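You operate a simulated robot arm through the tools that you are given. There is no shell and no other tool. Be economical: measure what you need, move in short steps, check, and stop when the job is done.

You run a simulated robot arm. Do the job below in one go: nothing can be reset, and whatever is moved stays where it is left.

## Task
Set the blue stop to the length of the 25 cm strip.
Fine: free its wing nut, lay the strip along the fence, slide the stop up till the strip meets both ends, then lock it; the strip stays there.

Only the result counts: the job must be done as asked and must still hold three seconds after the hand-in. Knocking over, shifting, dropping, spilling or breaking anything else fails it.

## Robot
A 6-joint arm with a three-finger gripper, fixed in place. Base frame: the origin is at the foot of the arm, x ahead of it, y to its left, z up. Readings come in m, degrees, newtons and seconds.
Its first joint turns from -166.0 to 166.0 degrees. Payload 4.89 kg.
Tool frame: the origin (TCP) lies between the finger pads and is the grasp point; the fingertips stand 0.03 m ahead of it; z points along the fingers, y is the line along which they close. The gripper opens to 0.164 m. The gripper's body begins 0.125 m behind the TCP.
Orientation is told as [roll, pitch, yaw] about the base's x, y, z axes, in that order, counted from this pose: with the fingers straight down and closing along the base's y, the tool's x points along the base's -x, its y along +y and its z along -z.

## Interface
- The arm moves only by the tool servo_tool. Its argument "rows" is a list of rows, each a list of 3 entries, a list of its own where there are three numbers: the turn, a rotation vector about the base's x, y, z in units of 8 degrees (1.0 is 8 degrees), then the shift along the base's x, y, z in units of 25 mm (1.0 is 25 mm), then the gripper command, from -1 (shut) to 1 (fully open), values between in proportion. In form: [[[ax, ay, az], [tx, ty, tz], jaw], ...]. A call has 1 to 12 rows; each row shifts and turns the commanded pose from where the row before left it. A call with a number of a shift or a turn outside -1 to 1 is refused whole. Rows are played at 5 a second. More than 0.05 m and 8.6 degrees between two rows, or a gripper value outside its range, and nothing of the call is played. A pose out of reach is approached as far as the arm can. The call stops where the force on the tool passes 60 N (or 10 N more than at its start, if that is more) or the arm is blocked; 0.2 s more then pass. The fingers move at their own pace (about 0.108 m/s each) and stop on an object; they squeeze with about 41 N. The grip force told is the motor's: it shows also when the fingers shut on nothing. Time passes only in rows, and 0.2 s behind the last, so rows that do not move let the fingers close. The reply holds the time, the measured pose of the TCP, the force on the tool along the base axes, the opening and the grip force, in the units named above and with some noise, with the torque about the TCP (base axes, N m) and any sound that the robot's microphone picked up.
- Cameras (640 x 400 px; columns grow to the right, rows downward): "scene" is fixed at [0.0505, -0.4997, 1.3679]; the picture's right is [0.59, -0.81, 0.00], its down [-0.19, -0.14, -0.97] and it looks along [0.78, 0.58, -0.23] (base axes); focal length 332 px, centre (320, 200). "wrist" rides on the gripper at [0.076, -0.002, -0.152] in the tool frame; the picture's right is [0.02, 1.00, 0.00], its down [-0.88, 0.02, -0.47] and it looks along [-0.47, 0.01, 0.88] (tool axes); focal length 247 px, centre (320, 200). There is no depth. A picture from a camera that has moved, and an enlarged one, comes with that camera's place and axes in the base frame and with its lens.
- grab_frame(camera): a new picture of that camera. The clock stands still meanwhile.
- slide_trunk(by): slides the trunk up (or, below 0, down) by that many m; the arm rides with it, the base frame stays. It gives what a move gives, with no picture.
- inspect(camera, box): a new picture of the part [left, top, right, bottom] of that camera's present view, enlarged. The clock stands still meanwhile.
- sign_off(): hands the job in; it is judged then, once.

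Go step by step. Nothing tells you positions but the pictures and the camera data: compare them with the known pose of the tool, close in by small moves and look again before you grip or let go. The budget is 120 turns and 68 pictures, counting those below and the enlarged ones. Unless the task says otherwise, let go and move clear before handing in, and close with one line.

The tools are called as a command line: name --argument value ..., lists and objects as JSON in quotes. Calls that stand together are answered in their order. servo_tool: Moves the arm, as the interface text tells. Its arguments: {"type":"object","properties":{"rows":{"type":"array"}},"required":["rows"]} The other tools are called the same way: slide_trunk (by) slides the trunk up or down; grab_frame (camera) takes a picture; inspect (camera, box) takes an enlarged picture of a part of a camera's view; sign_off () hands the job in.

At the start:

```text
time: 0.0
position: [0.573, 0.2668, 1.1609]
tool_rot: [0.0, 0.0, -0.1]
ft_force: [0.9, -0.6, 0.0]
torque: [-0.03, -0.05, -0.01]
gripper_width: 0.1641
finger_force: 0.0
trunk travel left (down, up): [-0.175, 0.215]
```

scene: 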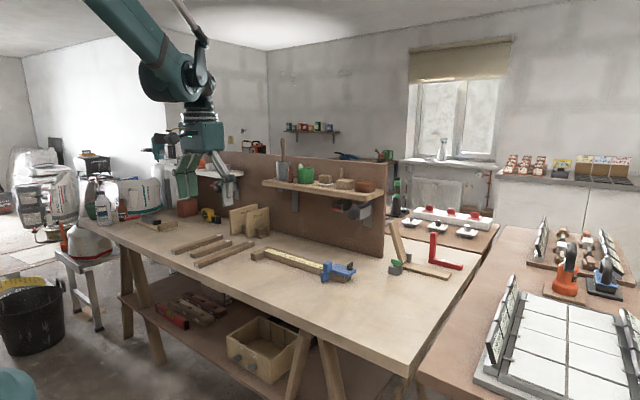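
wrist: 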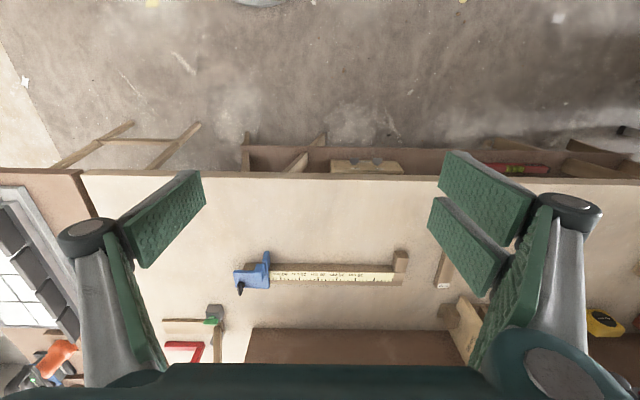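

I see a bench with a blue stop on a ruled fence and some strips lying to its left. I'll enlarge both views to measure them.

inspect --camera "wrist" --box '[220, 230, 480, 392]'

inspect --camera "scene" --box '[150, 200, 390, 350]'

```text
2.46 times, centred on (350, 311) of wrist
camera zoom: at [0.4963, 0.264, 1.3119], right [-0.02, 1.0, 0.0], down [0.88, 0.02, 0.47], along [0.47, 0.01, -0.88], focal length 608 px, centre (246, -73)
```

zoom: 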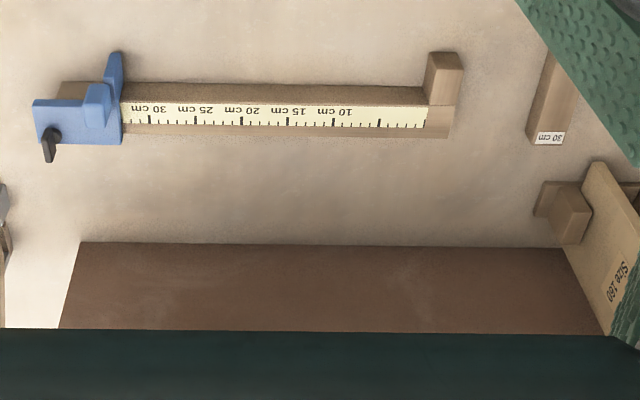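

```text
2.67 times, centred on (270, 275) of scene
camera zoom: at [0.0505, -0.4997, 1.3679], right [0.59, -0.81, 0.0], down [-0.19, -0.14, -0.97], along [0.78, 0.58, -0.23], focal length 885 px, centre (453, 0)
```

zoom: 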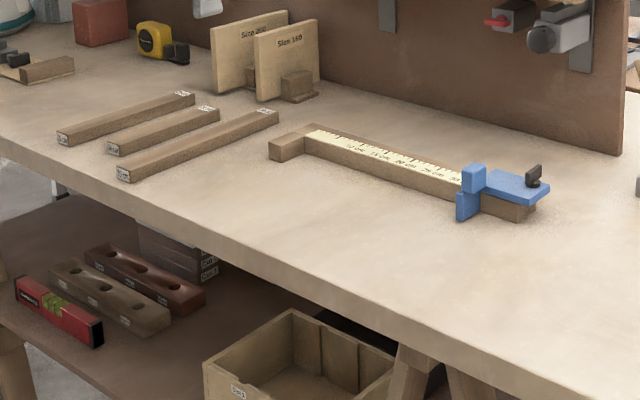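

The fence runs roughly along y, at x about 0.95 and z about 0.82, with the stop at its -y end. I'll move the hand nearer for a better look.

servo_tool --rows '[[[0, 0, 0], [1, 0, -0.5], 1], [[0, 0, 0], [1, 0, -0.5], 1], [[0, 0, 0], [1, 0, -0.5], 1], [[0, 0, 0], [1, 0, -0.5], 1], [[0, 0, 0], [1, 0, -0.5], 1], [[0, 0, 0], [1, 0, -0.5], 1], [[0, 0, 0], [1, 0, -0.5], 1], [[0, 0, 0], [0, 0, -0.5], 1]]'

grab_frame --camera "wrist"

```text
time: 1.8
position: [0.7468, 0.266, 1.0612]
tool_rot: [0.0, 0.0, 0.0]
ft_force: [0.5, -1.2, 0.2]
torque: [0.02, 0.02, 0.01]
gripper_width: 0.1638
finger_force: 0.1
trunk travel left (down, up): [-0.175, 0.215]
```

```text
63 pictures are left
camera wrist: at [0.6694, 0.2637, 1.2123], right [-0.02, 1.0, 0.0], down [0.88, 0.02, 0.47], along [0.47, 0.01, -0.88], focal length 247 px, centre (320, 200)
```

wrist: 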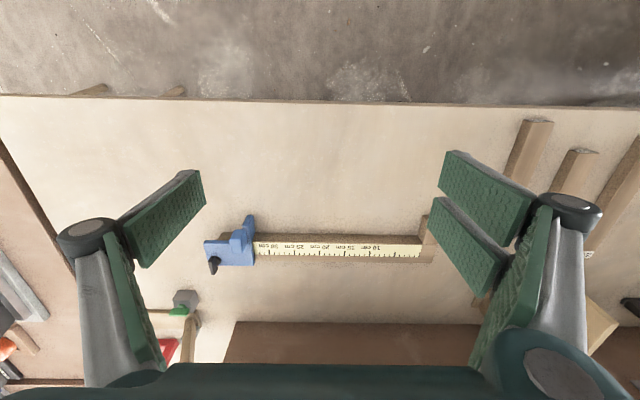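

The fence now shows closer. I'll enlarge the stop and fence, and the strips.

inspect --camera "wrist" --box '[190, 200, 450, 290]'

inspect --camera "scene" --box '[310, 245, 370, 290]'

inspect --camera "scene" --box '[165, 225, 265, 275]'

```text
2.46 times, centred on (320, 245) of wrist
camera zoom: at [0.6694, 0.2637, 1.2123], right [-0.02, 1.0, 0.0], down [0.88, 0.02, 0.47], along [0.47, 0.01, -0.88], focal length 608 px, centre (320, 89)
```

zoom: 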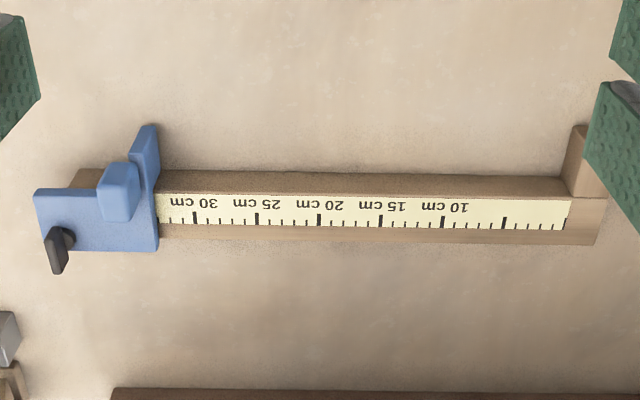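

```text
8.89 times, centred on (340, 268) of scene
camera zoom: at [0.0505, -0.4997, 1.3679], right [0.59, -0.81, 0.0], down [-0.19, -0.14, -0.97], along [0.78, 0.58, -0.23], focal length 2949 px, centre (142, -400)
```

zoom: 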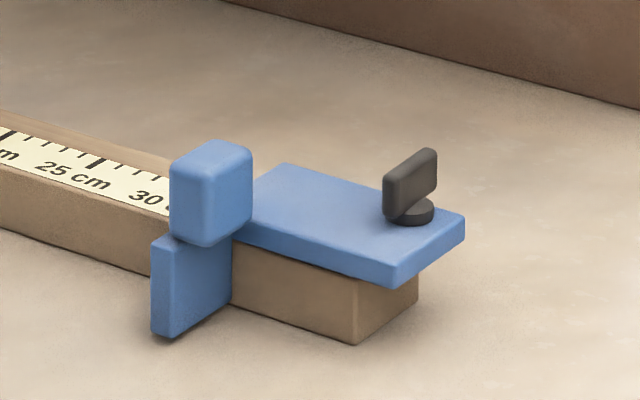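

```text
6.40 times, centred on (215, 250) of scene
camera zoom: at [0.0505, -0.4997, 1.3679], right [0.59, -0.81, 0.0], down [-0.19, -0.14, -0.97], along [0.78, 0.58, -0.23], focal length 2123 px, centre (992, -120)
```

zoom: 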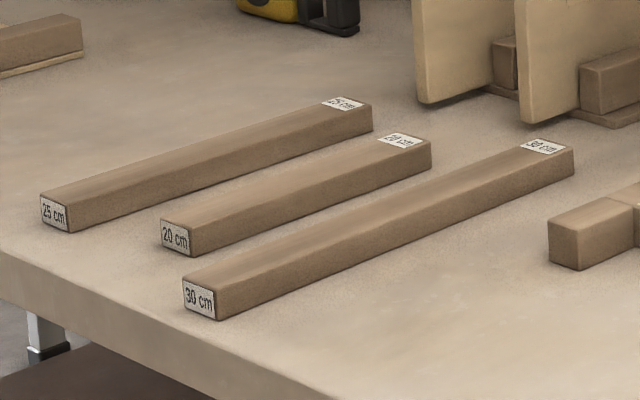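

The 25 cm strip is the outermost one (y about 0.83) and lies far from the base. I'll raise the tool and lower the trunk to gain reach.

servo_tool --rows '[[[0, 0, 0], [0, 0.5, 1], 1], [[0, 0, 0], [0, 0.5, 1], 1], [[0, 0, 0], [0, 0.5, 1], 1], [[0, 0, 0], [0, 0.5, 1], 1], [[0, 0, 0], [0, 0.5, 1], 1], [[0, 0, 0], [0, 0.5, 1], 1]]'

slide_trunk --by -0.17

grab_frame --camera "scene"

```text
time: 3.2
position: [0.7485, 0.3385, 1.2093]
tool_rot: [0.0, 0.0, 0.1]
ft_force: [0.7, -0.3, -0.5]
torque: [0.04, 0.08, -0.01]
gripper_width: 0.1639
finger_force: 0.0
trunk travel left (down, up): [-0.175, 0.215]
```

```text
time: 5.1
position: [0.7488, 0.3389, 1.0404]
tool_rot: [-0.1, 0.0, -0.1]
ft_force: [0.3, 0.3, 0.3]
torque: [0.02, -0.01, -0.01]
gripper_width: 0.1641
finger_force: 0.1
trunk travel left (down, up): [-0.005, 0.385]
```

```text
59 pictures are left
```

scene: 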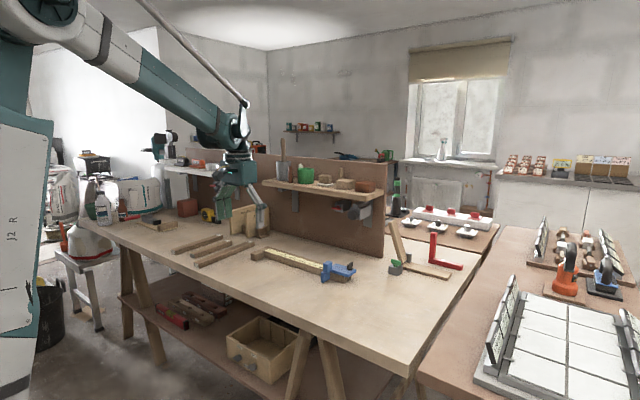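

The trunk is down now. Next I test the reach toward the strip by moving in +y.

servo_tool --rows '[[[0, 0, 0], [0, 1, 0], 1], [[0, 0, 0], [0, 1, 0], 1], [[0, 0, 0], [0, 1, 0], 1], [[0, 0, 0], [0, 1, 0], 1], [[0, 0, 0], [0, 1, 0], 1], [[0, 0, 0], [0, 1, 0], 1], [[0, 0, 0], [0, 1, 0], 1], [[0, 0, 0], [0, 1, 0], 1], [[0, 0, 0], [0, 1, 0], 1], [[0, 0, 0], [0, 1, 0], 1], [[0, 0, 0], [0, 1, 0], 1], [[0, 0, 0], [0, 1, 0], 1]]'

grab_frame --camera "wrist"

```text
time: 7.7
position: [0.7491, 0.638, 1.0409]
tool_rot: [-0.1, -0.1, 0.0]
ft_force: [-0.2, -1.8, 0.4]
torque: [0.19, 0.02, 0.02]
gripper_width: 0.1644
finger_force: 0.1
trunk travel left (down, up): [-0.005, 0.385]
```

```text
58 pictures are left
camera wrist: at [0.6719, 0.6362, 1.1919], right [-0.02, 1.0, 0.0], down [0.88, 0.02, 0.47], along [0.47, 0.01, -0.88], focal length 247 px, centre (320, 200)
```

wrist: 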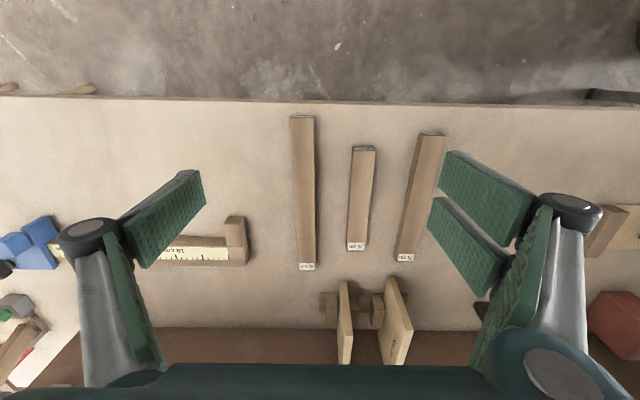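

The 25 cm strip is the right one here, running along x from about 0.76 to 1.01 at y about 0.817. I'll go above its middle.

servo_tool --rows '[[[0, 0, 0], [0.6, 1, 0], 0.2], [[0, 0, 0], [0.6, 1, 0], 0.2], [[0, 0, 0], [0.6, 1, 0], 0.2], [[0, 0, 0], [0.6, 1, 0], 0.2], [[0, 0, 0], [0.6, 1, -0.5], 0], [[0, 0, 0], [0.6, 1, -0.5], 0], [[0, 0, 0], [0.6, 1, -0.5], 0], [[0, 0, 0], [0.6, 0, -0.5], 0]]'

grab_frame --camera "wrist"

```text
time: 9.5
position: [0.8676, 0.816, 0.9939]
tool_rot: [0.0, 0.0, 0.0]
ft_force: [-1.4, -0.8, 1.1]
torque: [0.08, -0.16, -0.01]
gripper_width: 0.0821
finger_force: 0.2
trunk travel left (down, up): [-0.005, 0.385]
```

```text
57 pictures are left
camera wrist: at [0.7908, 0.8151, 1.1449], right [-0.02, 1.0, 0.0], down [0.88, 0.02, 0.47], along [0.47, 0.01, -0.88], focal length 247 px, centre (320, 200)
```

wrist: 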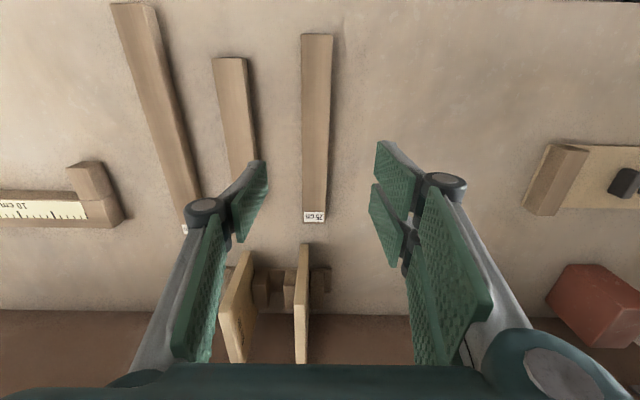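

Reach is fine. The strip's centre is at about (0.883, 0.811), with its top near z 0.807. I'll centre the hand and descend partway.

servo_tool --rows '[[[0, 0, 0], [0.6, -0.2, -1], 0], [[0, 0, 0], [0, 0, -1], 0], [[0, 0, 0], [0, 0, -1], 0], [[0, 0, 0], [0, 0, -1], 0], [[0, 0, 0], [0, 0, -1], 0], [[0, 0, 0], [0, 0, -0.8], 0], [[0, 0, 0], [0, 0, 0], 0]]'

grab_frame --camera "wrist"

inspect --camera "scene" --box '[160, 205, 260, 275]'

```text
time: 11.1
position: [0.8814, 0.809, 0.8474]
tool_rot: [0.1, 0.0, 0.0]
ft_force: [-0.2, -0.2, -0.3]
torque: [0.02, 0.01, -0.01]
gripper_width: 0.0821
finger_force: 0.1
trunk travel left (down, up): [-0.005, 0.385]
```

```text
56 pictures are left
camera wrist: at [0.805, 0.8073, 0.9985], right [-0.02, 1.0, 0.0], down [0.88, 0.02, 0.47], along [0.47, 0.01, -0.88], focal length 247 px, centre (320, 200)
```

wrist: 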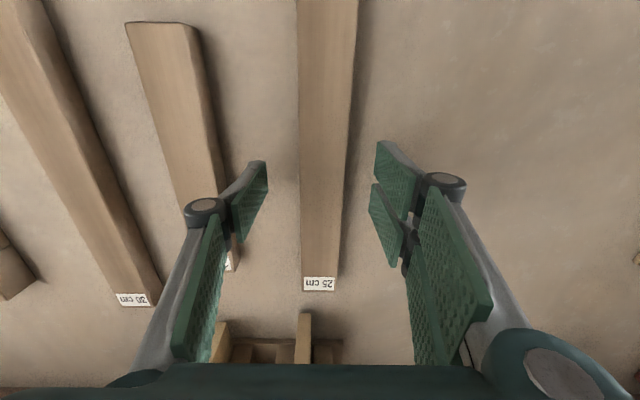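

```text
5.71 times, centred on (210, 240) of scene
camera zoom: at [0.0505, -0.4997, 1.3679], right [0.59, -0.81, 0.0], down [-0.19, -0.14, -0.97], along [0.78, 0.58, -0.23], focal length 1896 px, centre (949, -29)
```

zoom: 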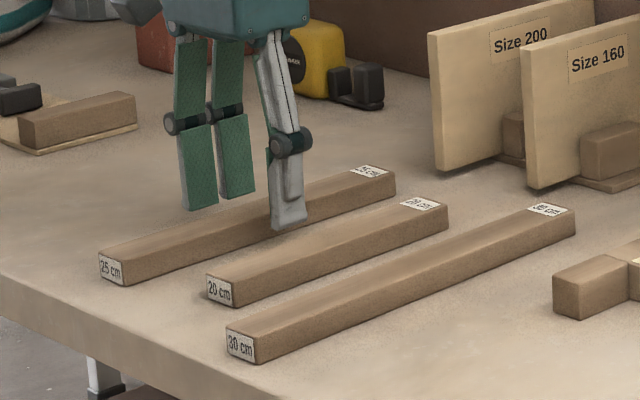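

The fingers straddle the strip, which is about 32 mm wide and 20 mm high, so the table is near z 0.787. I'll go down to TCP 0.823 and close.

servo_tool --rows '[[[0, 0, 0], [0, 0.05, -0.5], 0], [[0, 0, 0], [0, 0, -0.46], 0], [[0, 0, 0], [0, 0, 0], -0.4], [[0, 0, 0], [0, 0, 0], -1], [[0, 0, 0], [0, 0, 0], -1], [[0, 0, 0], [0, 0, 0], -1]]'

grab_frame --camera "wrist"

```text
time: 12.0
position: [0.8831, 0.8076, 0.8287]
tool_rot: [0.0, 0.0, -0.1]
ft_force: [-2.3, -6.5, 43.7]
torque: [0.41, 1.36, 0.41]
gripper_width: 0.0352
finger_force: 44.9
trunk travel left (down, up): [-0.005, 0.385]
stopped in row 4: the force on the tool passed its limit at 74 N (the readings are from after the stop); the commanded pose is now the measured one
```

```text
54 pictures are left
camera wrist: at [0.8059, 0.8059, 0.9809], right [-0.02, 1.0, 0.0], down [0.88, 0.02, 0.47], along [0.47, 0.01, -0.88], focal length 247 px, centre (320, 200)
```

wrist: 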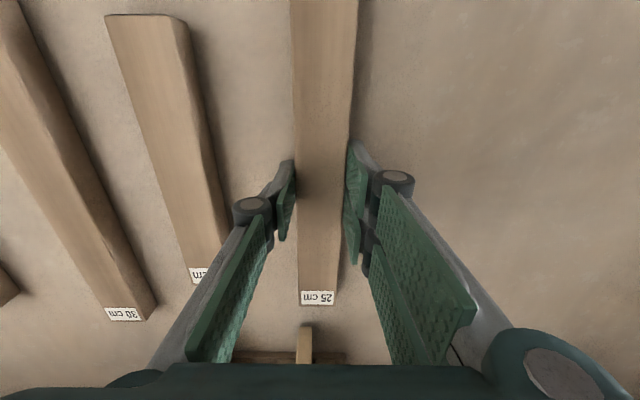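

The tips touched the table while closing, so the surface is near z 0.797. I'll raise slightly to relieve the load and keep gripping.

servo_tool --rows '[[[0, 0, 0], [0, 0, 0.12], -1], [[0, 0, 0], [0, 0, 0], -1], [[0, 0, 0], [0, 0, 0], -1]]'

```text
time: 12.8
position: [0.8829, 0.8085, 0.8288]
tool_rot: [0.1, 0.0, 0.0]
ft_force: [-6.3, -14.1, 26.6]
torque: [-0.04, 0.47, 0.2]
gripper_width: 0.0356
finger_force: 41.1
trunk travel left (down, up): [-0.005, 0.385]
```

The grip is closed on the strip at 35.5 mm. Now I lift.

servo_tool --rows '[[[0, 0, 0], [0, 0, 0.3], -1], [[0, 0, 0], [0, 0, 0.5], -1], [[0, 0, 0], [0, 0, 1], -1], [[0, 0, 0], [0, 0, 1], -1], [[0, 0, 0], [0, 0, 1], -1], [[0, 0, 0], [0, 0, 1], -1], [[0, 0, 0], [0, 0, 1], -1], [[0, 0, 0], [0, 0, 0], -1]]'

grab_frame --camera "wrist"

grab_frame --camera "scene"

```text
time: 14.6
position: [0.8876, 0.8101, 0.972]
tool_rot: [-0.1, 0.0, -0.1]
ft_force: [-0.1, 0.2, -1.9]
torque: [-0.01, -0.02, -0.01]
gripper_width: 0.0356
finger_force: 40.5
trunk travel left (down, up): [-0.005, 0.385]
```

```text
53 pictures are left
camera wrist: at [0.8108, 0.8091, 1.1223], right [-0.02, 1.0, 0.0], down [0.88, 0.02, 0.47], along [0.47, 0.01, -0.88], focal length 247 px, centre (320, 200)
```

wrist: 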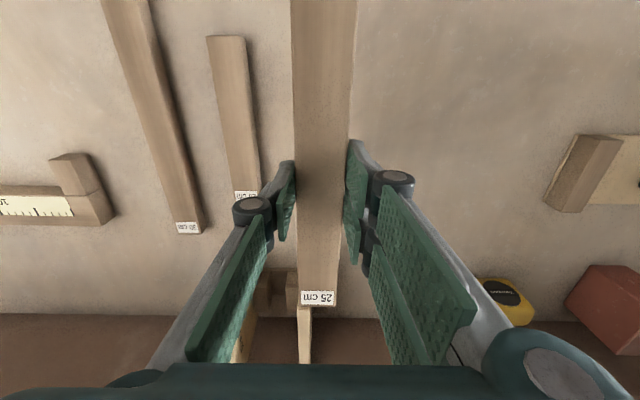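

```text
52 pictures are left
```

scene: 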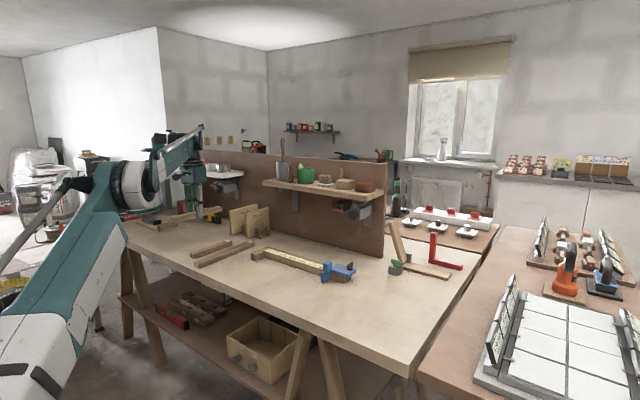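

The strip is held at its middle. Now I carry it to the fence while turning +90° (fence near face at x about 0.970, end block face at y about 0.475).

servo_tool --rows '[[[0, 0, 0.9375], [-1, -1, 0], -1], [[0, 0, 0.9375], [-1, -1, 0], -1], [[0, 0, 0.9375], [0, -1, 0], -1], [[0, 0, 0.9375], [0, -1, 0], -1], [[0, 0, 0.9375], [0, -1, 0], -1], [[0, 0, 0.9375], [0, -1, 0], -1], [[0, 0, 0.9375], [0, -1, 0], -1], [[0, 0, 0.9375], [0, -1, 0], -1], [[0, 0, 0.9375], [0, -1, 0], -1], [[0, 0, 0.9375], [0, -1, 0], -1], [[0, 0, 0.9375], [0, -1, 0], -1], [[0, 0, 0.9375], [0, -1, 0], -1]]'

servo_tool --rows '[[[0, 0, 0], [0, -1, 0], -1], [[0, 0, 0], [0, -1, 0], -1], [[0, 0, 0], [0, -1, 0], -1], [[0, 0, 0], [0.2, -1, 0], -1], [[0, 0, 0], [0.5, -1, 0], -1], [[0, 0, 0], [0.5, -1, 0], -1], [[0, 0, 0], [0.5, -1, -0.5], -1], [[0, 0, 0], [0, 0, -0.5], -1], [[0, 0, 0], [0, 0, 0], -1]]'

grab_frame --camera "wrist"

grab_frame --camera "scene"

```text
time: 17.2
position: [0.8359, 0.5089, 0.9719]
tool_rot: [0.0, 0.1, 90.0]
ft_force: [-0.5, 0.7, -1.6]
torque: [-0.21, -0.01, 0.0]
gripper_width: 0.0356
finger_force: 40.7
trunk travel left (down, up): [-0.005, 0.385]
```

```text
time: 19.2
position: [0.8782, 0.3324, 0.9477]
tool_rot: [-0.1, 0.0, 89.9]
ft_force: [-0.4, 0.0, -1.0]
torque: [0.01, -0.02, -0.01]
gripper_width: 0.0352
finger_force: 41.3
trunk travel left (down, up): [-0.005, 0.385]
```

```text
51 pictures are left
camera wrist: at [0.8781, 0.2564, 1.0986], right [-1.0, -0.02, 0.0], down [-0.02, 0.88, 0.47], along [-0.01, 0.47, -0.88], focal length 247 px, centre (320, 200)
```

wrist: 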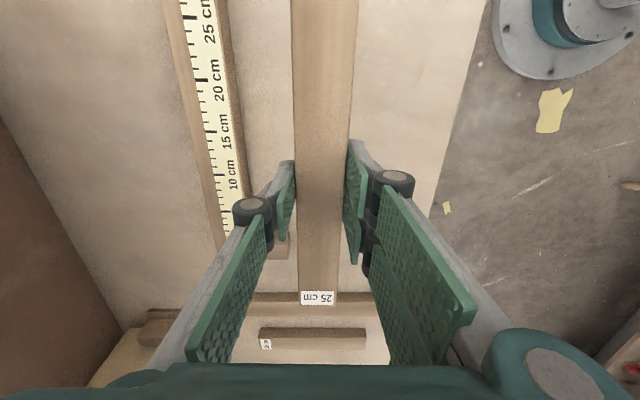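

```text
50 pictures are left
```

scene: 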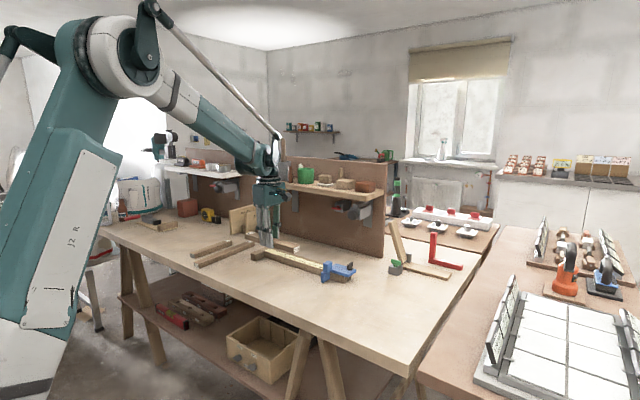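

Geometry agrees with my estimate. I'll shift to x 0.924 and lower toward the table.

servo_tool --rows '[[[0, 0, 0], [0.9, 0, -0.5], -1], [[0, 0, 0], [0.9, 0, -0.5], -1], [[0, 0, 0], [0, 0, -0.8], -1], [[0, 0, 0], [0, 0, -0.8], -1], [[0, 0, 0], [0, 0, -0.8], -1], [[0, 0, 0], [0, 0, -0.5], -1], [[0, 0, 0], [0, 0, 0], -1]]'

grab_frame --camera "wrist"

inspect --camera "scene" --box '[230, 220, 370, 300]'

```text
time: 20.8
position: [0.9232, 0.3341, 0.8496]
tool_rot: [-0.1, 0.0, 89.9]
ft_force: [0.0, -0.6, -1.7]
torque: [-0.03, 0.02, -0.04]
gripper_width: 0.0356
finger_force: 40.9
trunk travel left (down, up): [-0.005, 0.385]
```

```text
49 pictures are left
camera wrist: at [0.9226, 0.2586, 1.0015], right [-1.0, -0.02, 0.0], down [-0.02, 0.88, 0.47], along [-0.01, 0.47, -0.88], focal length 247 px, centre (320, 200)
```

wrist: 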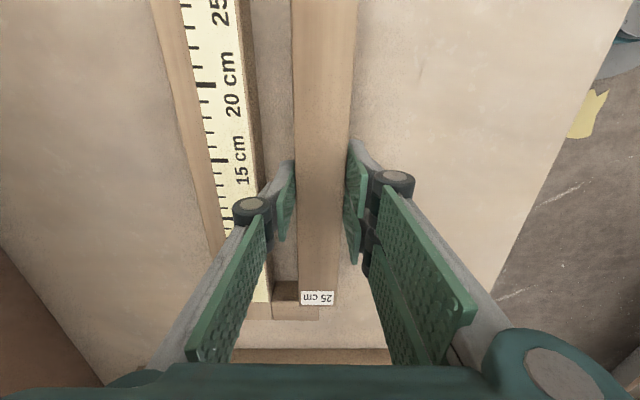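

```text
4.57 times, centred on (300, 260) of scene
camera zoom: at [0.0505, -0.4997, 1.3679], right [0.59, -0.81, 0.0], down [-0.19, -0.14, -0.97], along [0.78, 0.58, -0.23], focal length 1516 px, centre (411, -74)
```

zoom: 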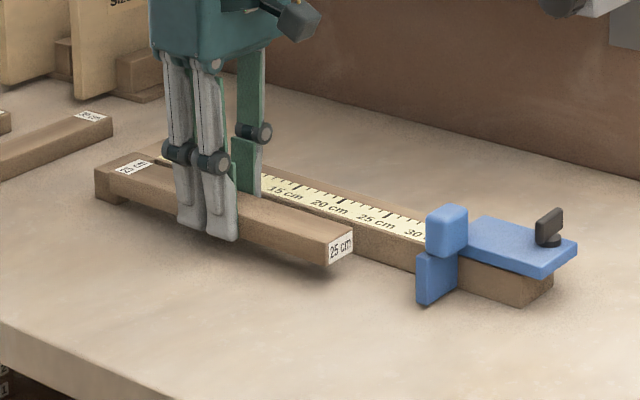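

The strip hangs level beside the fence with a gap of about 15 mm to the end block. I'll lower it the last 20 mm to contact.

servo_tool --rows '[[[0, 0, 0], [0, 0, -0.4], -1], [[0, 0, 0], [0, 0, -0.3], -1], [[0, 0, 0], [0, 0, 0], -1]]'

```text
time: 21.6
position: [0.922, 0.3348, 0.8326]
tool_rot: [-0.1, 0.1, 89.9]
ft_force: [0.1, -0.1, -0.2]
torque: [0.02, -0.02, 0.02]
gripper_width: 0.0351
finger_force: 41.0
trunk travel left (down, up): [-0.005, 0.385]
```

servo_tool --rows '[[[0, 0, 0], [0, 0, -0.08], -1], [[0, 0, 0], [0, 0, -0.08], -1], [[0, 0, 0], [0, 0, 0], -1]]'

inspect --camera "scene" --box '[230, 220, 370, 300]'

```text
time: 22.4
position: [0.9207, 0.3347, 0.8296]
tool_rot: [-0.1, 0.0, 89.9]
ft_force: [0.4, 0.0, 2.2]
torque: [0.01, 0.02, 0.03]
gripper_width: 0.0355
finger_force: 40.8
trunk travel left (down, up): [-0.005, 0.385]
```

```text
4.57 times, centred on (300, 260) of scene
camera zoom: at [0.0505, -0.4997, 1.3679], right [0.59, -0.81, 0.0], down [-0.19, -0.14, -0.97], along [0.78, 0.58, -0.23], focal length 1516 px, centre (411, -74)
```

zoom: 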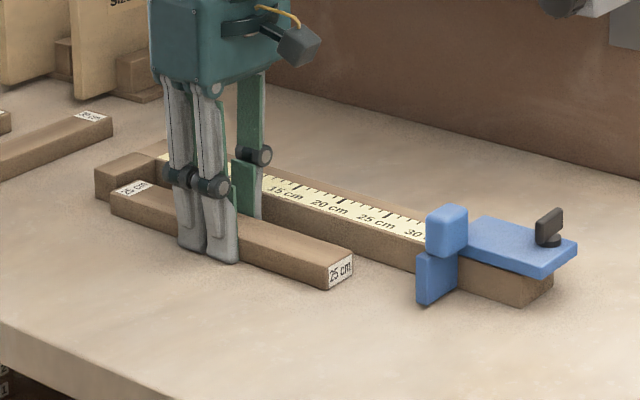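

The strip rests on the table. I'll open a little and rise.

servo_tool --rows '[[[0, 0, 0], [0, 0, 0], -0.38], [[0, 0, 0], [0, 0, 0], -0.38], [[0, 0, 0], [0, 0, 0.5], -0.38], [[0, 0, 0], [0, 0, 1], -0.38], [[0, 0, 0], [0, 0, 1], -0.38], [[0, 0, 0], [-1, 0, 0.5], -1], [[0, 0, 0], [-1, 0, 0], -1], [[0, 0, 0], [-1, 0, 0], -1], [[0, 0, 0], [-0.2, 0, 0], -1], [[0, 0, 0], [0, 0, 0], -1]]'

grab_frame --camera "wrist"

```text
time: 24.6
position: [0.8431, 0.3332, 0.9041]
tool_rot: [-0.1, 0.1, 89.9]
ft_force: [-0.5, 0.4, -0.2]
torque: [0.0, -0.02, 0.01]
gripper_width: 0.0
finger_force: 41.1
trunk travel left (down, up): [-0.005, 0.385]
```

```text
46 pictures are left
camera wrist: at [0.8434, 0.2573, 1.0556], right [-1.0, -0.02, 0.0], down [-0.02, 0.88, 0.47], along [-0.01, 0.47, -0.88], focal length 247 px, centre (320, 200)
```

wrist: 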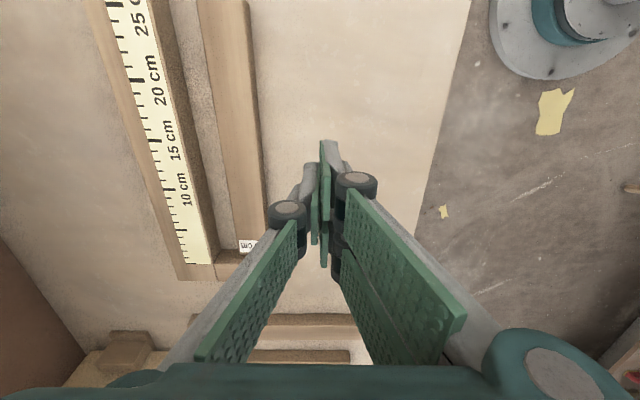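

I'll lower the closed fingers on the near side of the strip and push it toward the fence.

servo_tool --rows '[[[0, 0, 0], [0, 0, -1], -1], [[0, 0, 0], [0, 0, -1], -1], [[0, 0, 0], [0, 0, -0.64], -1], [[0, 0, 0], [1, 0, 0], -1], [[0, 0, 0], [0.8, 0, 0], -1], [[0, 0, 0], [0.5, 0, 0], -1], [[0, 0, 0], [0, 0, 0], -1]]'

inspect --camera "wrist" --box '[140, 0, 440, 300]'

```text
time: 26.2
position: [0.8991, 0.3343, 0.8413]
tool_rot: [-0.2, 0.0, 89.9]
ft_force: [-1.1, -0.9, 0.1]
torque: [0.02, -0.04, -0.02]
gripper_width: 0.0
finger_force: 40.9
trunk travel left (down, up): [-0.005, 0.385]
```

```text
1.33 times, centred on (290, 150) of wrist
camera zoom: at [0.8995, 0.2579, 0.9931], right [-1.0, -0.02, 0.0], down [-0.02, 0.88, 0.47], along [-0.01, 0.47, -0.88], focal length 329 px, centre (360, 267)
```

zoom: 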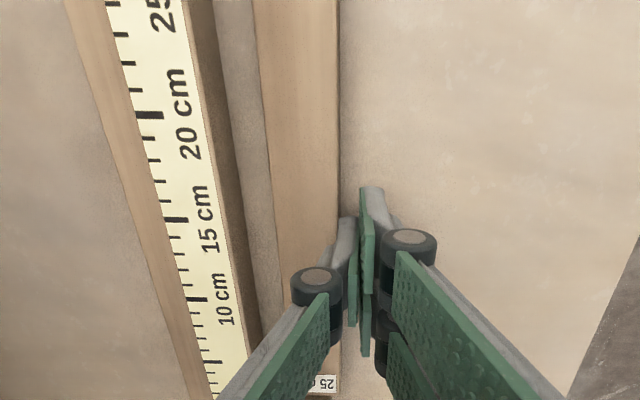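

The finger is nearly at the strip. I push +x in small steps.

servo_tool --rows '[[[0, 0, 0], [0.25, 0, 0], -1], [[0, 0, 0], [0.25, 0, 0], -1], [[0, 0, 0], [0.25, 0, 0], -1], [[0, 0, 0], [0, 0, 0], -1]]'

inspect --camera "wrist" --box '[140, 0, 440, 300]'

```text
time: 27.2
position: [0.9181, 0.3342, 0.8391]
tool_rot: [-0.1, 0.0, 89.9]
ft_force: [0.2, -0.6, 0.8]
torque: [0.01, 0.01, 0.0]
gripper_width: 0.0002
finger_force: 40.7
trunk travel left (down, up): [-0.005, 0.385]
```

```text
1.33 times, centred on (290, 150) of wrist
camera zoom: at [0.9185, 0.2573, 0.9903], right [-1.0, -0.02, 0.0], down [-0.02, 0.88, 0.47], along [-0.01, 0.47, -0.88], focal length 329 px, centre (360, 267)
```

zoom: 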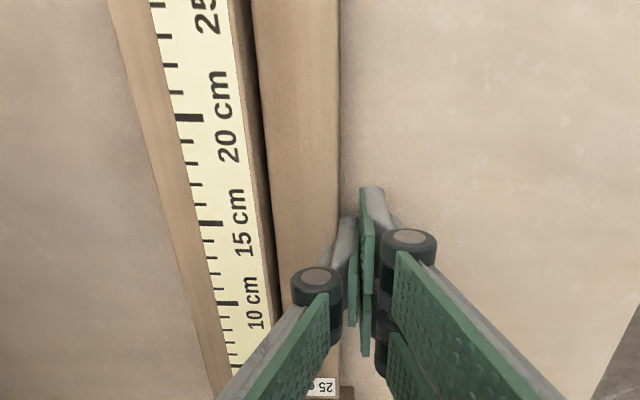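

Only a few mm remain. I continue gently.

servo_tool --rows '[[[0, 0, 0], [0.12, 0, 0], -1], [[0, 0, 0], [0, 0, 0], -1]]'

servo_tool --rows '[[[0, 0, 0], [0.08, 0, 0], -1], [[0, 0, 0], [0, 0, 0], -1]]'

inspect --camera "wrist" --box '[140, 0, 440, 300]'

```text
time: 27.8
position: [0.9212, 0.3334, 0.8392]
tool_rot: [-0.2, -0.1, 89.9]
ft_force: [-1.0, -0.3, 0.3]
torque: [0.0, 0.01, -0.01]
gripper_width: 0.0001
finger_force: 41.1
trunk travel left (down, up): [-0.005, 0.385]
```

```text
time: 28.4
position: [0.9225, 0.3351, 0.8376]
tool_rot: [0.0, 0.0, 89.9]
ft_force: [-20.4, -5.4, -1.6]
torque: [-0.13, 0.43, -0.04]
gripper_width: 0.0
finger_force: 40.8
trunk travel left (down, up): [-0.005, 0.385]
```

```text
1.33 times, centred on (290, 150) of wrist
camera zoom: at [0.9232, 0.2579, 0.9902], right [-1.0, -0.02, 0.0], down [-0.02, 0.88, 0.47], along [-0.01, 0.47, -0.88], focal length 329 px, centre (360, 267)
```

zoom: 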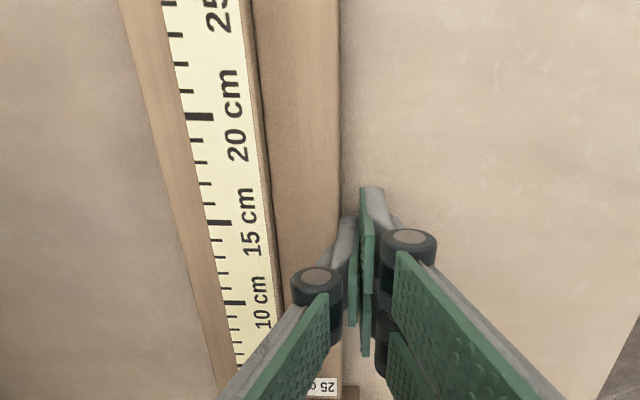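

The strip is against the fence (20 N contact). I'll back off, rise, turn back to yaw 0 and look at the wing nut.

servo_tool --rows '[[[0, 0, 0], [-0.5, 0, 0], -1], [[0, 0, 0], [-0.5, 0, 1], -1], [[0, 0, 0], [0, 0, 1], -1], [[0, 0, 0], [0, 0, 1], -1], [[0, 0, -1], [0, 0, 1], -1], [[0, 0, -1], [0, -1, 0.8], -1], [[0, 0, -1], [0, -1, 0], -1], [[0, 0, -1], [0, -1, 0], -1], [[0, 0, -1], [0, -1, 0], -1], [[0, 0, -1], [0, -1, 0], -1], [[0, 0, -1], [0, -1, 0], -1], [[0, 0, -1], [0, -1, 0], -1]]'

servo_tool --rows '[[[0, 0, -1], [0.5, -1, 0], -0.5], [[0, 0, -1], [0.5, -1, 0], -0.5], [[0, 0, -1], [0.5, -0.5, 0], -0.5], [[0, 0, -0.25], [0, 0, 0], -0.5], [[0, 0, 0], [0, 0, 0], -0.5]]'

grab_frame --camera "wrist"

inspect --camera "scene" --box '[230, 220, 370, 300]'

```text
time: 31.0
position: [0.8988, 0.1608, 0.9579]
tool_rot: [-0.1, 0.0, 25.8]
ft_force: [0.8, 0.7, -0.3]
torque: [-0.22, 0.01, 0.0]
gripper_width: 0.0
finger_force: 40.9
trunk travel left (down, up): [-0.005, 0.385]
```

```text
time: 32.2
position: [0.9354, 0.0974, 0.9595]
tool_rot: [-0.1, 0.0, -0.1]
ft_force: [0.0, 0.2, -0.7]
torque: [-0.04, 0.0, -0.01]
gripper_width: 0.041
finger_force: 0.0
trunk travel left (down, up): [-0.005, 0.385]
```

```text
42 pictures are left
camera wrist: at [0.8579, 0.0957, 1.1097], right [-0.02, 1.0, 0.0], down [0.88, 0.02, 0.47], along [0.47, 0.01, -0.88], focal length 247 px, centre (320, 200)
```

wrist: 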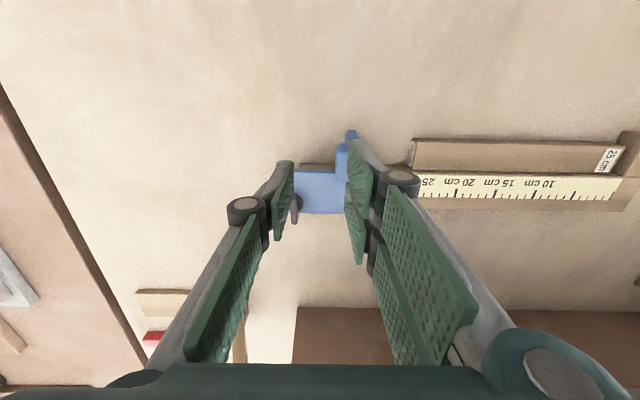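

```text
4.57 times, centred on (300, 260) of scene
camera zoom: at [0.0505, -0.4997, 1.3679], right [0.59, -0.81, 0.0], down [-0.19, -0.14, -0.97], along [0.78, 0.58, -0.23], focal length 1516 px, centre (411, -74)
```

zoom: 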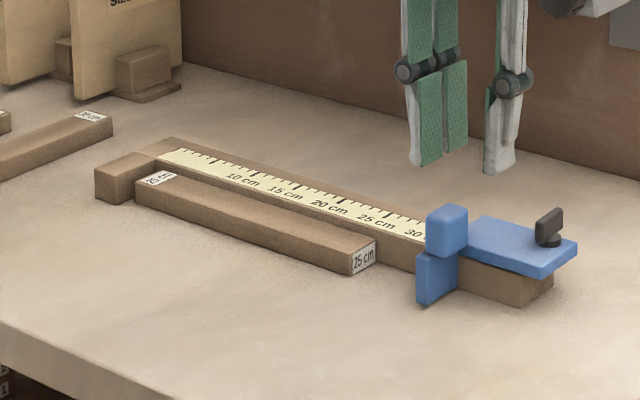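

The strip is flush with the fence. I'll open the fingers and shift so I can see the wing nut.

servo_tool --rows '[[[0, 0, 0], [0.6, -0.5, 0], 0], [[0, 0, 0], [0.6, -0.5, 0], 0], [[0, 0, 0], [0, 0, 0], 0], [[0, 0, 0], [0, 0, 0], 0]]'

inspect --camera "wrist" --box '[240, 80, 440, 220]'

inspect --camera "scene" --box '[320, 250, 370, 285]'

```text
time: 33.2
position: [0.966, 0.0727, 0.9582]
tool_rot: [0.0, 0.1, 0.0]
ft_force: [-0.5, 0.4, -0.4]
torque: [-0.02, -0.01, 0.01]
gripper_width: 0.0819
finger_force: 0.0
trunk travel left (down, up): [-0.005, 0.385]
```

```text
2.86 times, centred on (340, 150) of wrist
camera zoom: at [0.8886, 0.0711, 1.1091], right [-0.02, 1.0, 0.0], down [0.88, 0.02, 0.47], along [0.47, 0.01, -0.88], focal length 706 px, centre (263, 343)
```

zoom: 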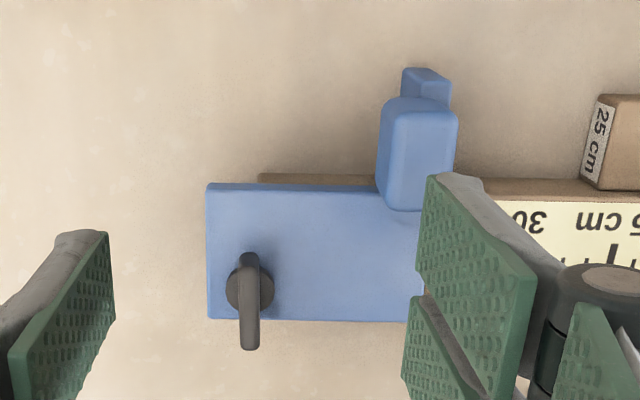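

```text
11.43 times, centred on (345, 268) of scene
camera zoom: at [0.0505, -0.4997, 1.3679], right [0.59, -0.81, 0.0], down [-0.19, -0.14, -0.97], along [0.78, 0.58, -0.23], focal length 3791 px, centre (34, -571)
```

zoom: 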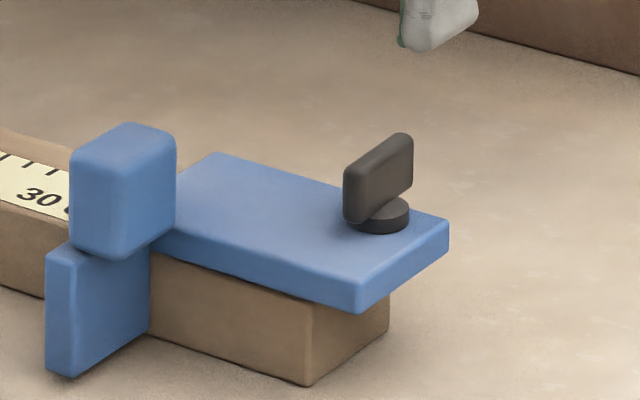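

The wing lies along x, with its axis at about (1.003, 0.067), its base near z 0.852 and its top near 0.88. I'll move over it and partway down.

servo_tool --rows '[[[0, 0, 0], [0.75, -0.11, 0], -0.4], [[0, 0, 0], [0.75, -0.11, 0], -0.4], [[0, 0, 0], [0, 0, -0.8], -0.4], [[0, 0, 0], [0, 0, -0.8], -0.4], [[0, 0, 0], [0, 0, 0], -0.4]]'

inspect --camera "wrist" --box '[240, 100, 400, 220]'

inspect --camera "scene" --box '[310, 240, 370, 285]'

```text
time: 34.4
position: [1.0016, 0.0688, 0.9174]
tool_rot: [-0.1, 0.0, -0.2]
ft_force: [-0.6, -0.1, -0.1]
torque: [-0.02, -0.03, 0.03]
gripper_width: 0.0493
finger_force: 0.1
trunk travel left (down, up): [-0.005, 0.385]
```

```text
3.33 times, centred on (320, 160) of wrist
camera zoom: at [0.9244, 0.0668, 1.0685], right [-0.02, 1.0, 0.0], down [0.88, 0.02, 0.47], along [0.47, 0.01, -0.88], focal length 823 px, centre (320, 333)
```

zoom: 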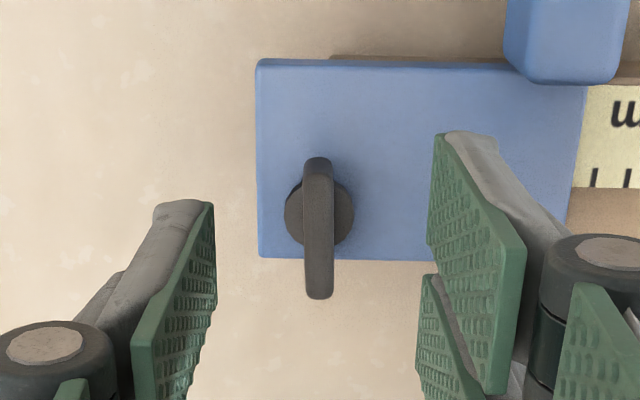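

```text
8.89 times, centred on (340, 262) of scene
camera zoom: at [0.0505, -0.4997, 1.3679], right [0.59, -0.81, 0.0], down [-0.19, -0.14, -0.97], along [0.78, 0.58, -0.23], focal length 2949 px, centre (142, -356)
```

zoom: 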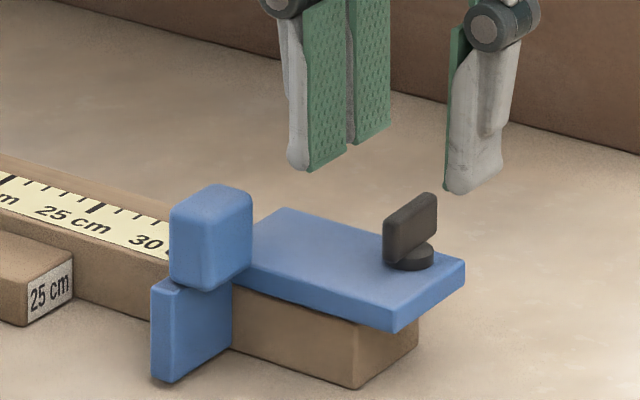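

The axis is confirmed at (1.003, 0.068). I'll descend to TCP 0.889 and close on the wing.

servo_tool --rows '[[[0, 0, 0], [0.04, -0.02, -0.6], -0.4], [[0, 0, 0], [0, 0, -0.52], -0.4], [[0, 0, 0], [0, 0, 0], -0.6], [[0, 0, 0], [0, 0, 0], -1], [[0, 0, 0], [0, 0, 0], -1], [[0, 0, 0], [0, 0, 0], -1]]'

inspect --camera "scene" --box '[310, 240, 370, 285]'

```text
time: 35.8
position: [1.0043, 0.066, 0.8894]
tool_rot: [-0.1, 0.1, 0.0]
ft_force: [-1.6, 0.8, -12.4]
torque: [0.04, -0.61, 0.0]
gripper_width: 0.0078
finger_force: 44.6
trunk travel left (down, up): [-0.005, 0.385]
```

```text
8.89 times, centred on (340, 262) of scene
camera zoom: at [0.0505, -0.4997, 1.3679], right [0.59, -0.81, 0.0], down [-0.19, -0.14, -0.97], along [0.78, 0.58, -0.23], focal length 2949 px, centre (142, -356)
```

zoom: 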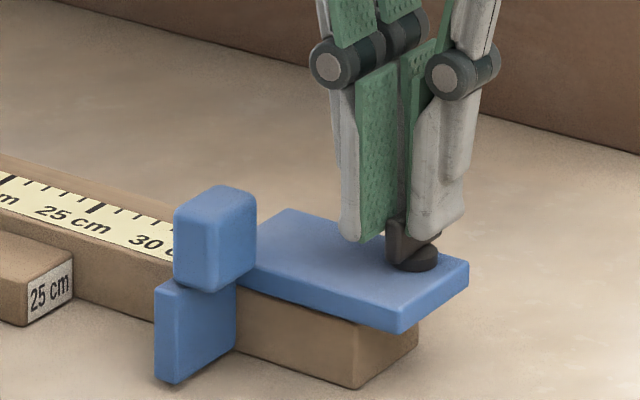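

The wing is gripped at 7.8 mm. I'll turn counterclockwise to free it, watching torque and sound.

servo_tool --rows '[[[0, 0, 0.5], [0, 0, 0], -1], [[0, 0, 0.5], [0, 0, 0], -1], [[0, 0, 0.5], [0, 0, 0], -1], [[0, 0, 0.5], [0, 0, 0], -1], [[0, 0, 0], [0, 0, 0], -1]]'

```text
time: 37.0
position: [1.0045, 0.0661, 0.8896]
tool_rot: [-0.1, 0.0, 15.9]
ft_force: [-4.9, 1.2, -5.9]
torque: [-0.16, 0.85, 0.0]
gripper_width: 0.0078
finger_force: 44.6
trunk travel left (down, up): [-0.005, 0.385]
```

servo_tool --rows '[[[0, 0, 1], [0, 0, 0], -1], [[0, 0, 1], [0, 0, 0], -1], [[0, 0, 1], [0, 0, 0], -1], [[0, 0, 1], [0, 0, 0], -1], [[0, 0, 0], [0, 0, 0], -1]]'

inspect --camera "scene" --box '[310, 240, 370, 285]'

```text
time: 38.2
position: [1.0051, 0.0663, 0.8891]
tool_rot: [-0.2, 0.0, 48.0]
ft_force: [3.5, -1.4, 0.8]
torque: [-0.37, 0.23, 0.0]
gripper_width: 0.0079
finger_force: 44.9
trunk travel left (down, up): [-0.005, 0.385]
```

```text
8.89 times, centred on (340, 262) of scene
camera zoom: at [0.0505, -0.4997, 1.3679], right [0.59, -0.81, 0.0], down [-0.19, -0.14, -0.97], along [0.78, 0.58, -0.23], focal length 2949 px, centre (142, -356)
```

zoom: 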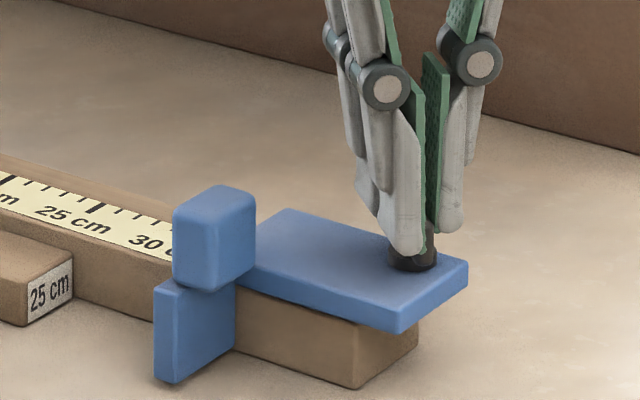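

The nut turns with the hand. I continue to about 90°.

servo_tool --rows '[[[0, 0, 1], [0, 0, 0], -1], [[0, 0, 1], [0, 0, 0], -1], [[0, 0, 1], [0, 0, 0], -1], [[0, 0, 1], [0, 0, 0], -1], [[0, 0, 1], [0, 0, 0], -1], [[0, 0, 0.25], [0, 0, 0], -1], [[0, 0, 0], [0, 0, 0], -1]]'

servo_tool --rows '[[[0, 0, 0], [0, 0.12, 0], -1], [[0, 0, 0], [0, 0, 0], -1]]'

```text
time: 39.8
position: [1.0063, 0.0636, 0.8901]
tool_rot: [-0.2, 0.1, 90.0]
ft_force: [42.0, 1.4, 31.1]
torque: [0.29, -1.01, -0.02]
gripper_width: 0.0074
finger_force: 45.2
trunk travel left (down, up): [-0.005, 0.385]
```

```text
time: 40.4
position: [1.0062, 0.0681, 0.8897]
tool_rot: [-0.2, 0.0, 89.9]
ft_force: [34.9, -0.4, 20.6]
torque: [-0.42, -0.82, -0.05]
gripper_width: 0.0078
finger_force: 44.5
trunk travel left (down, up): [-0.005, 0.385]
```

The y move met little resistance. I'll check whether the stop slid.

inspect --camera "scene" --box '[310, 240, 370, 285]'

```text
8.89 times, centred on (340, 262) of scene
camera zoom: at [0.0505, -0.4997, 1.3679], right [0.59, -0.81, 0.0], down [-0.19, -0.14, -0.97], along [0.78, 0.58, -0.23], focal length 2949 px, centre (142, -356)
```

zoom: 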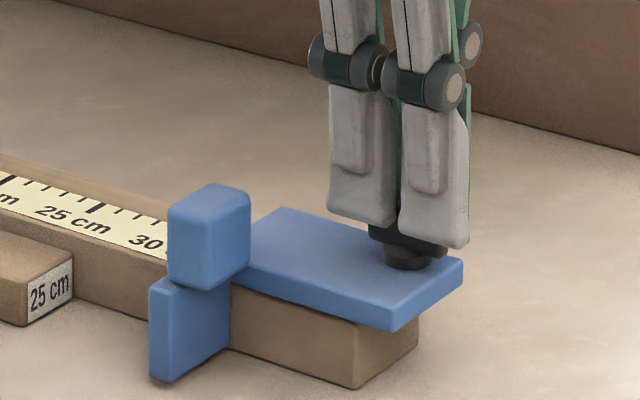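

The stop slid with the hand, so it is free. I'll relieve the side load and slide it up the fence by the nut.

servo_tool --rows '[[[0, 0, 0], [0.08, 0, 0], -1], [[0, 0, 0], [0, 0.3, 0], -1], [[0, 0, 0], [0, 0.3, 0], -1], [[0, 0, 0], [0, 0.3, 0], -1], [[0, 0, 0], [0, 0.3, 0], -1], [[0, 0, 0], [0, 0, 0], -1]]'

inspect --camera "scene" --box '[230, 200, 390, 300]'

```text
time: 41.8
position: [1.0055, 0.0994, 0.8905]
tool_rot: [-0.1, 0.0, 90.0]
ft_force: [-15.9, 0.8, -19.7]
torque: [-0.19, 0.42, 0.0]
gripper_width: 0.0079
finger_force: 44.8
trunk travel left (down, up): [-0.005, 0.385]
```

```text
4.00 times, centred on (310, 250) of scene
camera zoom: at [0.0505, -0.4997, 1.3679], right [0.59, -0.81, 0.0], down [-0.19, -0.14, -0.97], along [0.78, 0.58, -0.23], focal length 1327 px, centre (360, 0)
```

zoom: 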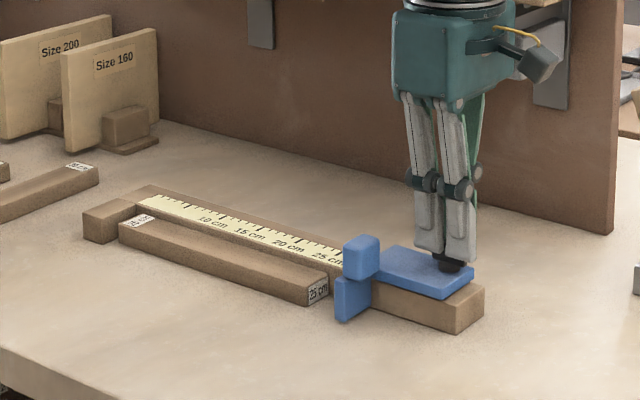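

It slides smoothly. I continue toward the strip.

servo_tool --rows '[[[0, 0, 0], [0, 0.3, 0], -1], [[0, 0, 0], [0, 0.3, 0], -1], [[0, 0, 0], [0, 0.3, 0], -1], [[0, 0, 0], [0, 0, 0], -1]]'

inspect --camera "scene" --box '[240, 230, 350, 290]'

```text
time: 42.8
position: [1.0072, 0.1214, 0.8887]
tool_rot: [-0.1, 0.0, 89.9]
ft_force: [-31.2, -1.1, -27.1]
torque: [-0.28, 0.77, 0.04]
gripper_width: 0.0077
finger_force: 44.4
trunk travel left (down, up): [-0.005, 0.385]
```

```text
5.82 times, centred on (295, 260) of scene
camera zoom: at [0.0505, -0.4997, 1.3679], right [0.59, -0.81, 0.0], down [-0.19, -0.14, -0.97], along [0.78, 0.58, -0.23], focal length 1930 px, centre (466, -149)
```

zoom: 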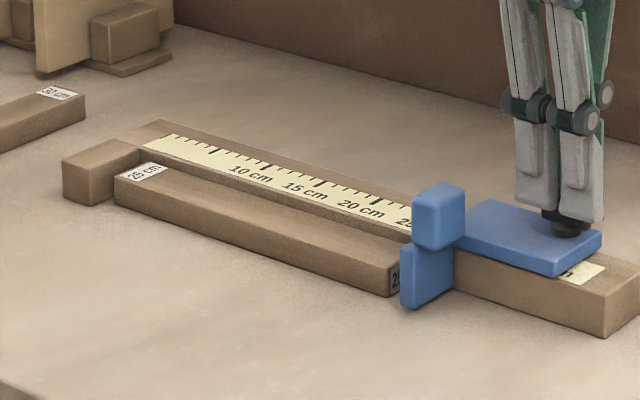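

The stop is nearly at the strip. I'll ease the side load and keep sliding in small steps.

servo_tool --rows '[[[0, 0, 0], [-0.05, 0.2, 0], -1], [[0, 0, 0], [0, 0.2, 0], -1], [[0, 0, 0], [0, 0.2, 0], -1], [[0, 0, 0], [0, 0.2, 0], -1], [[0, 0, 0], [0, 0, 0], -1]]'

inspect --camera "scene" --box '[240, 230, 350, 290]'

```text
time: 44.0
position: [1.0064, 0.1389, 0.8893]
tool_rot: [0.0, 0.0, 89.9]
ft_force: [-1.5, -1.8, -5.0]
torque: [-0.37, 0.05, 0.02]
gripper_width: 0.0075
finger_force: 45.0
trunk travel left (down, up): [-0.005, 0.385]
```

```text
5.82 times, centred on (295, 260) of scene
camera zoom: at [0.0505, -0.4997, 1.3679], right [0.59, -0.81, 0.0], down [-0.19, -0.14, -0.97], along [0.78, 0.58, -0.23], focal length 1930 px, centre (466, -149)
```

zoom: 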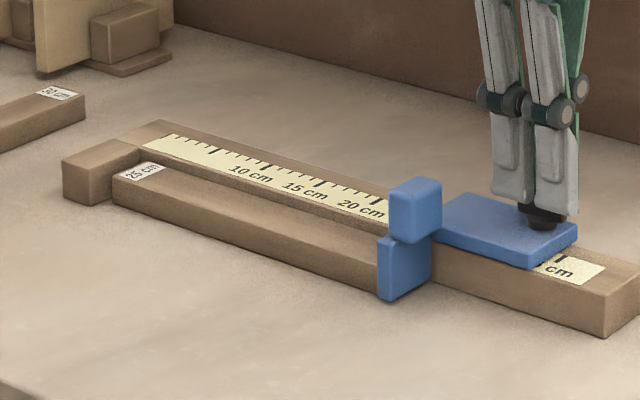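

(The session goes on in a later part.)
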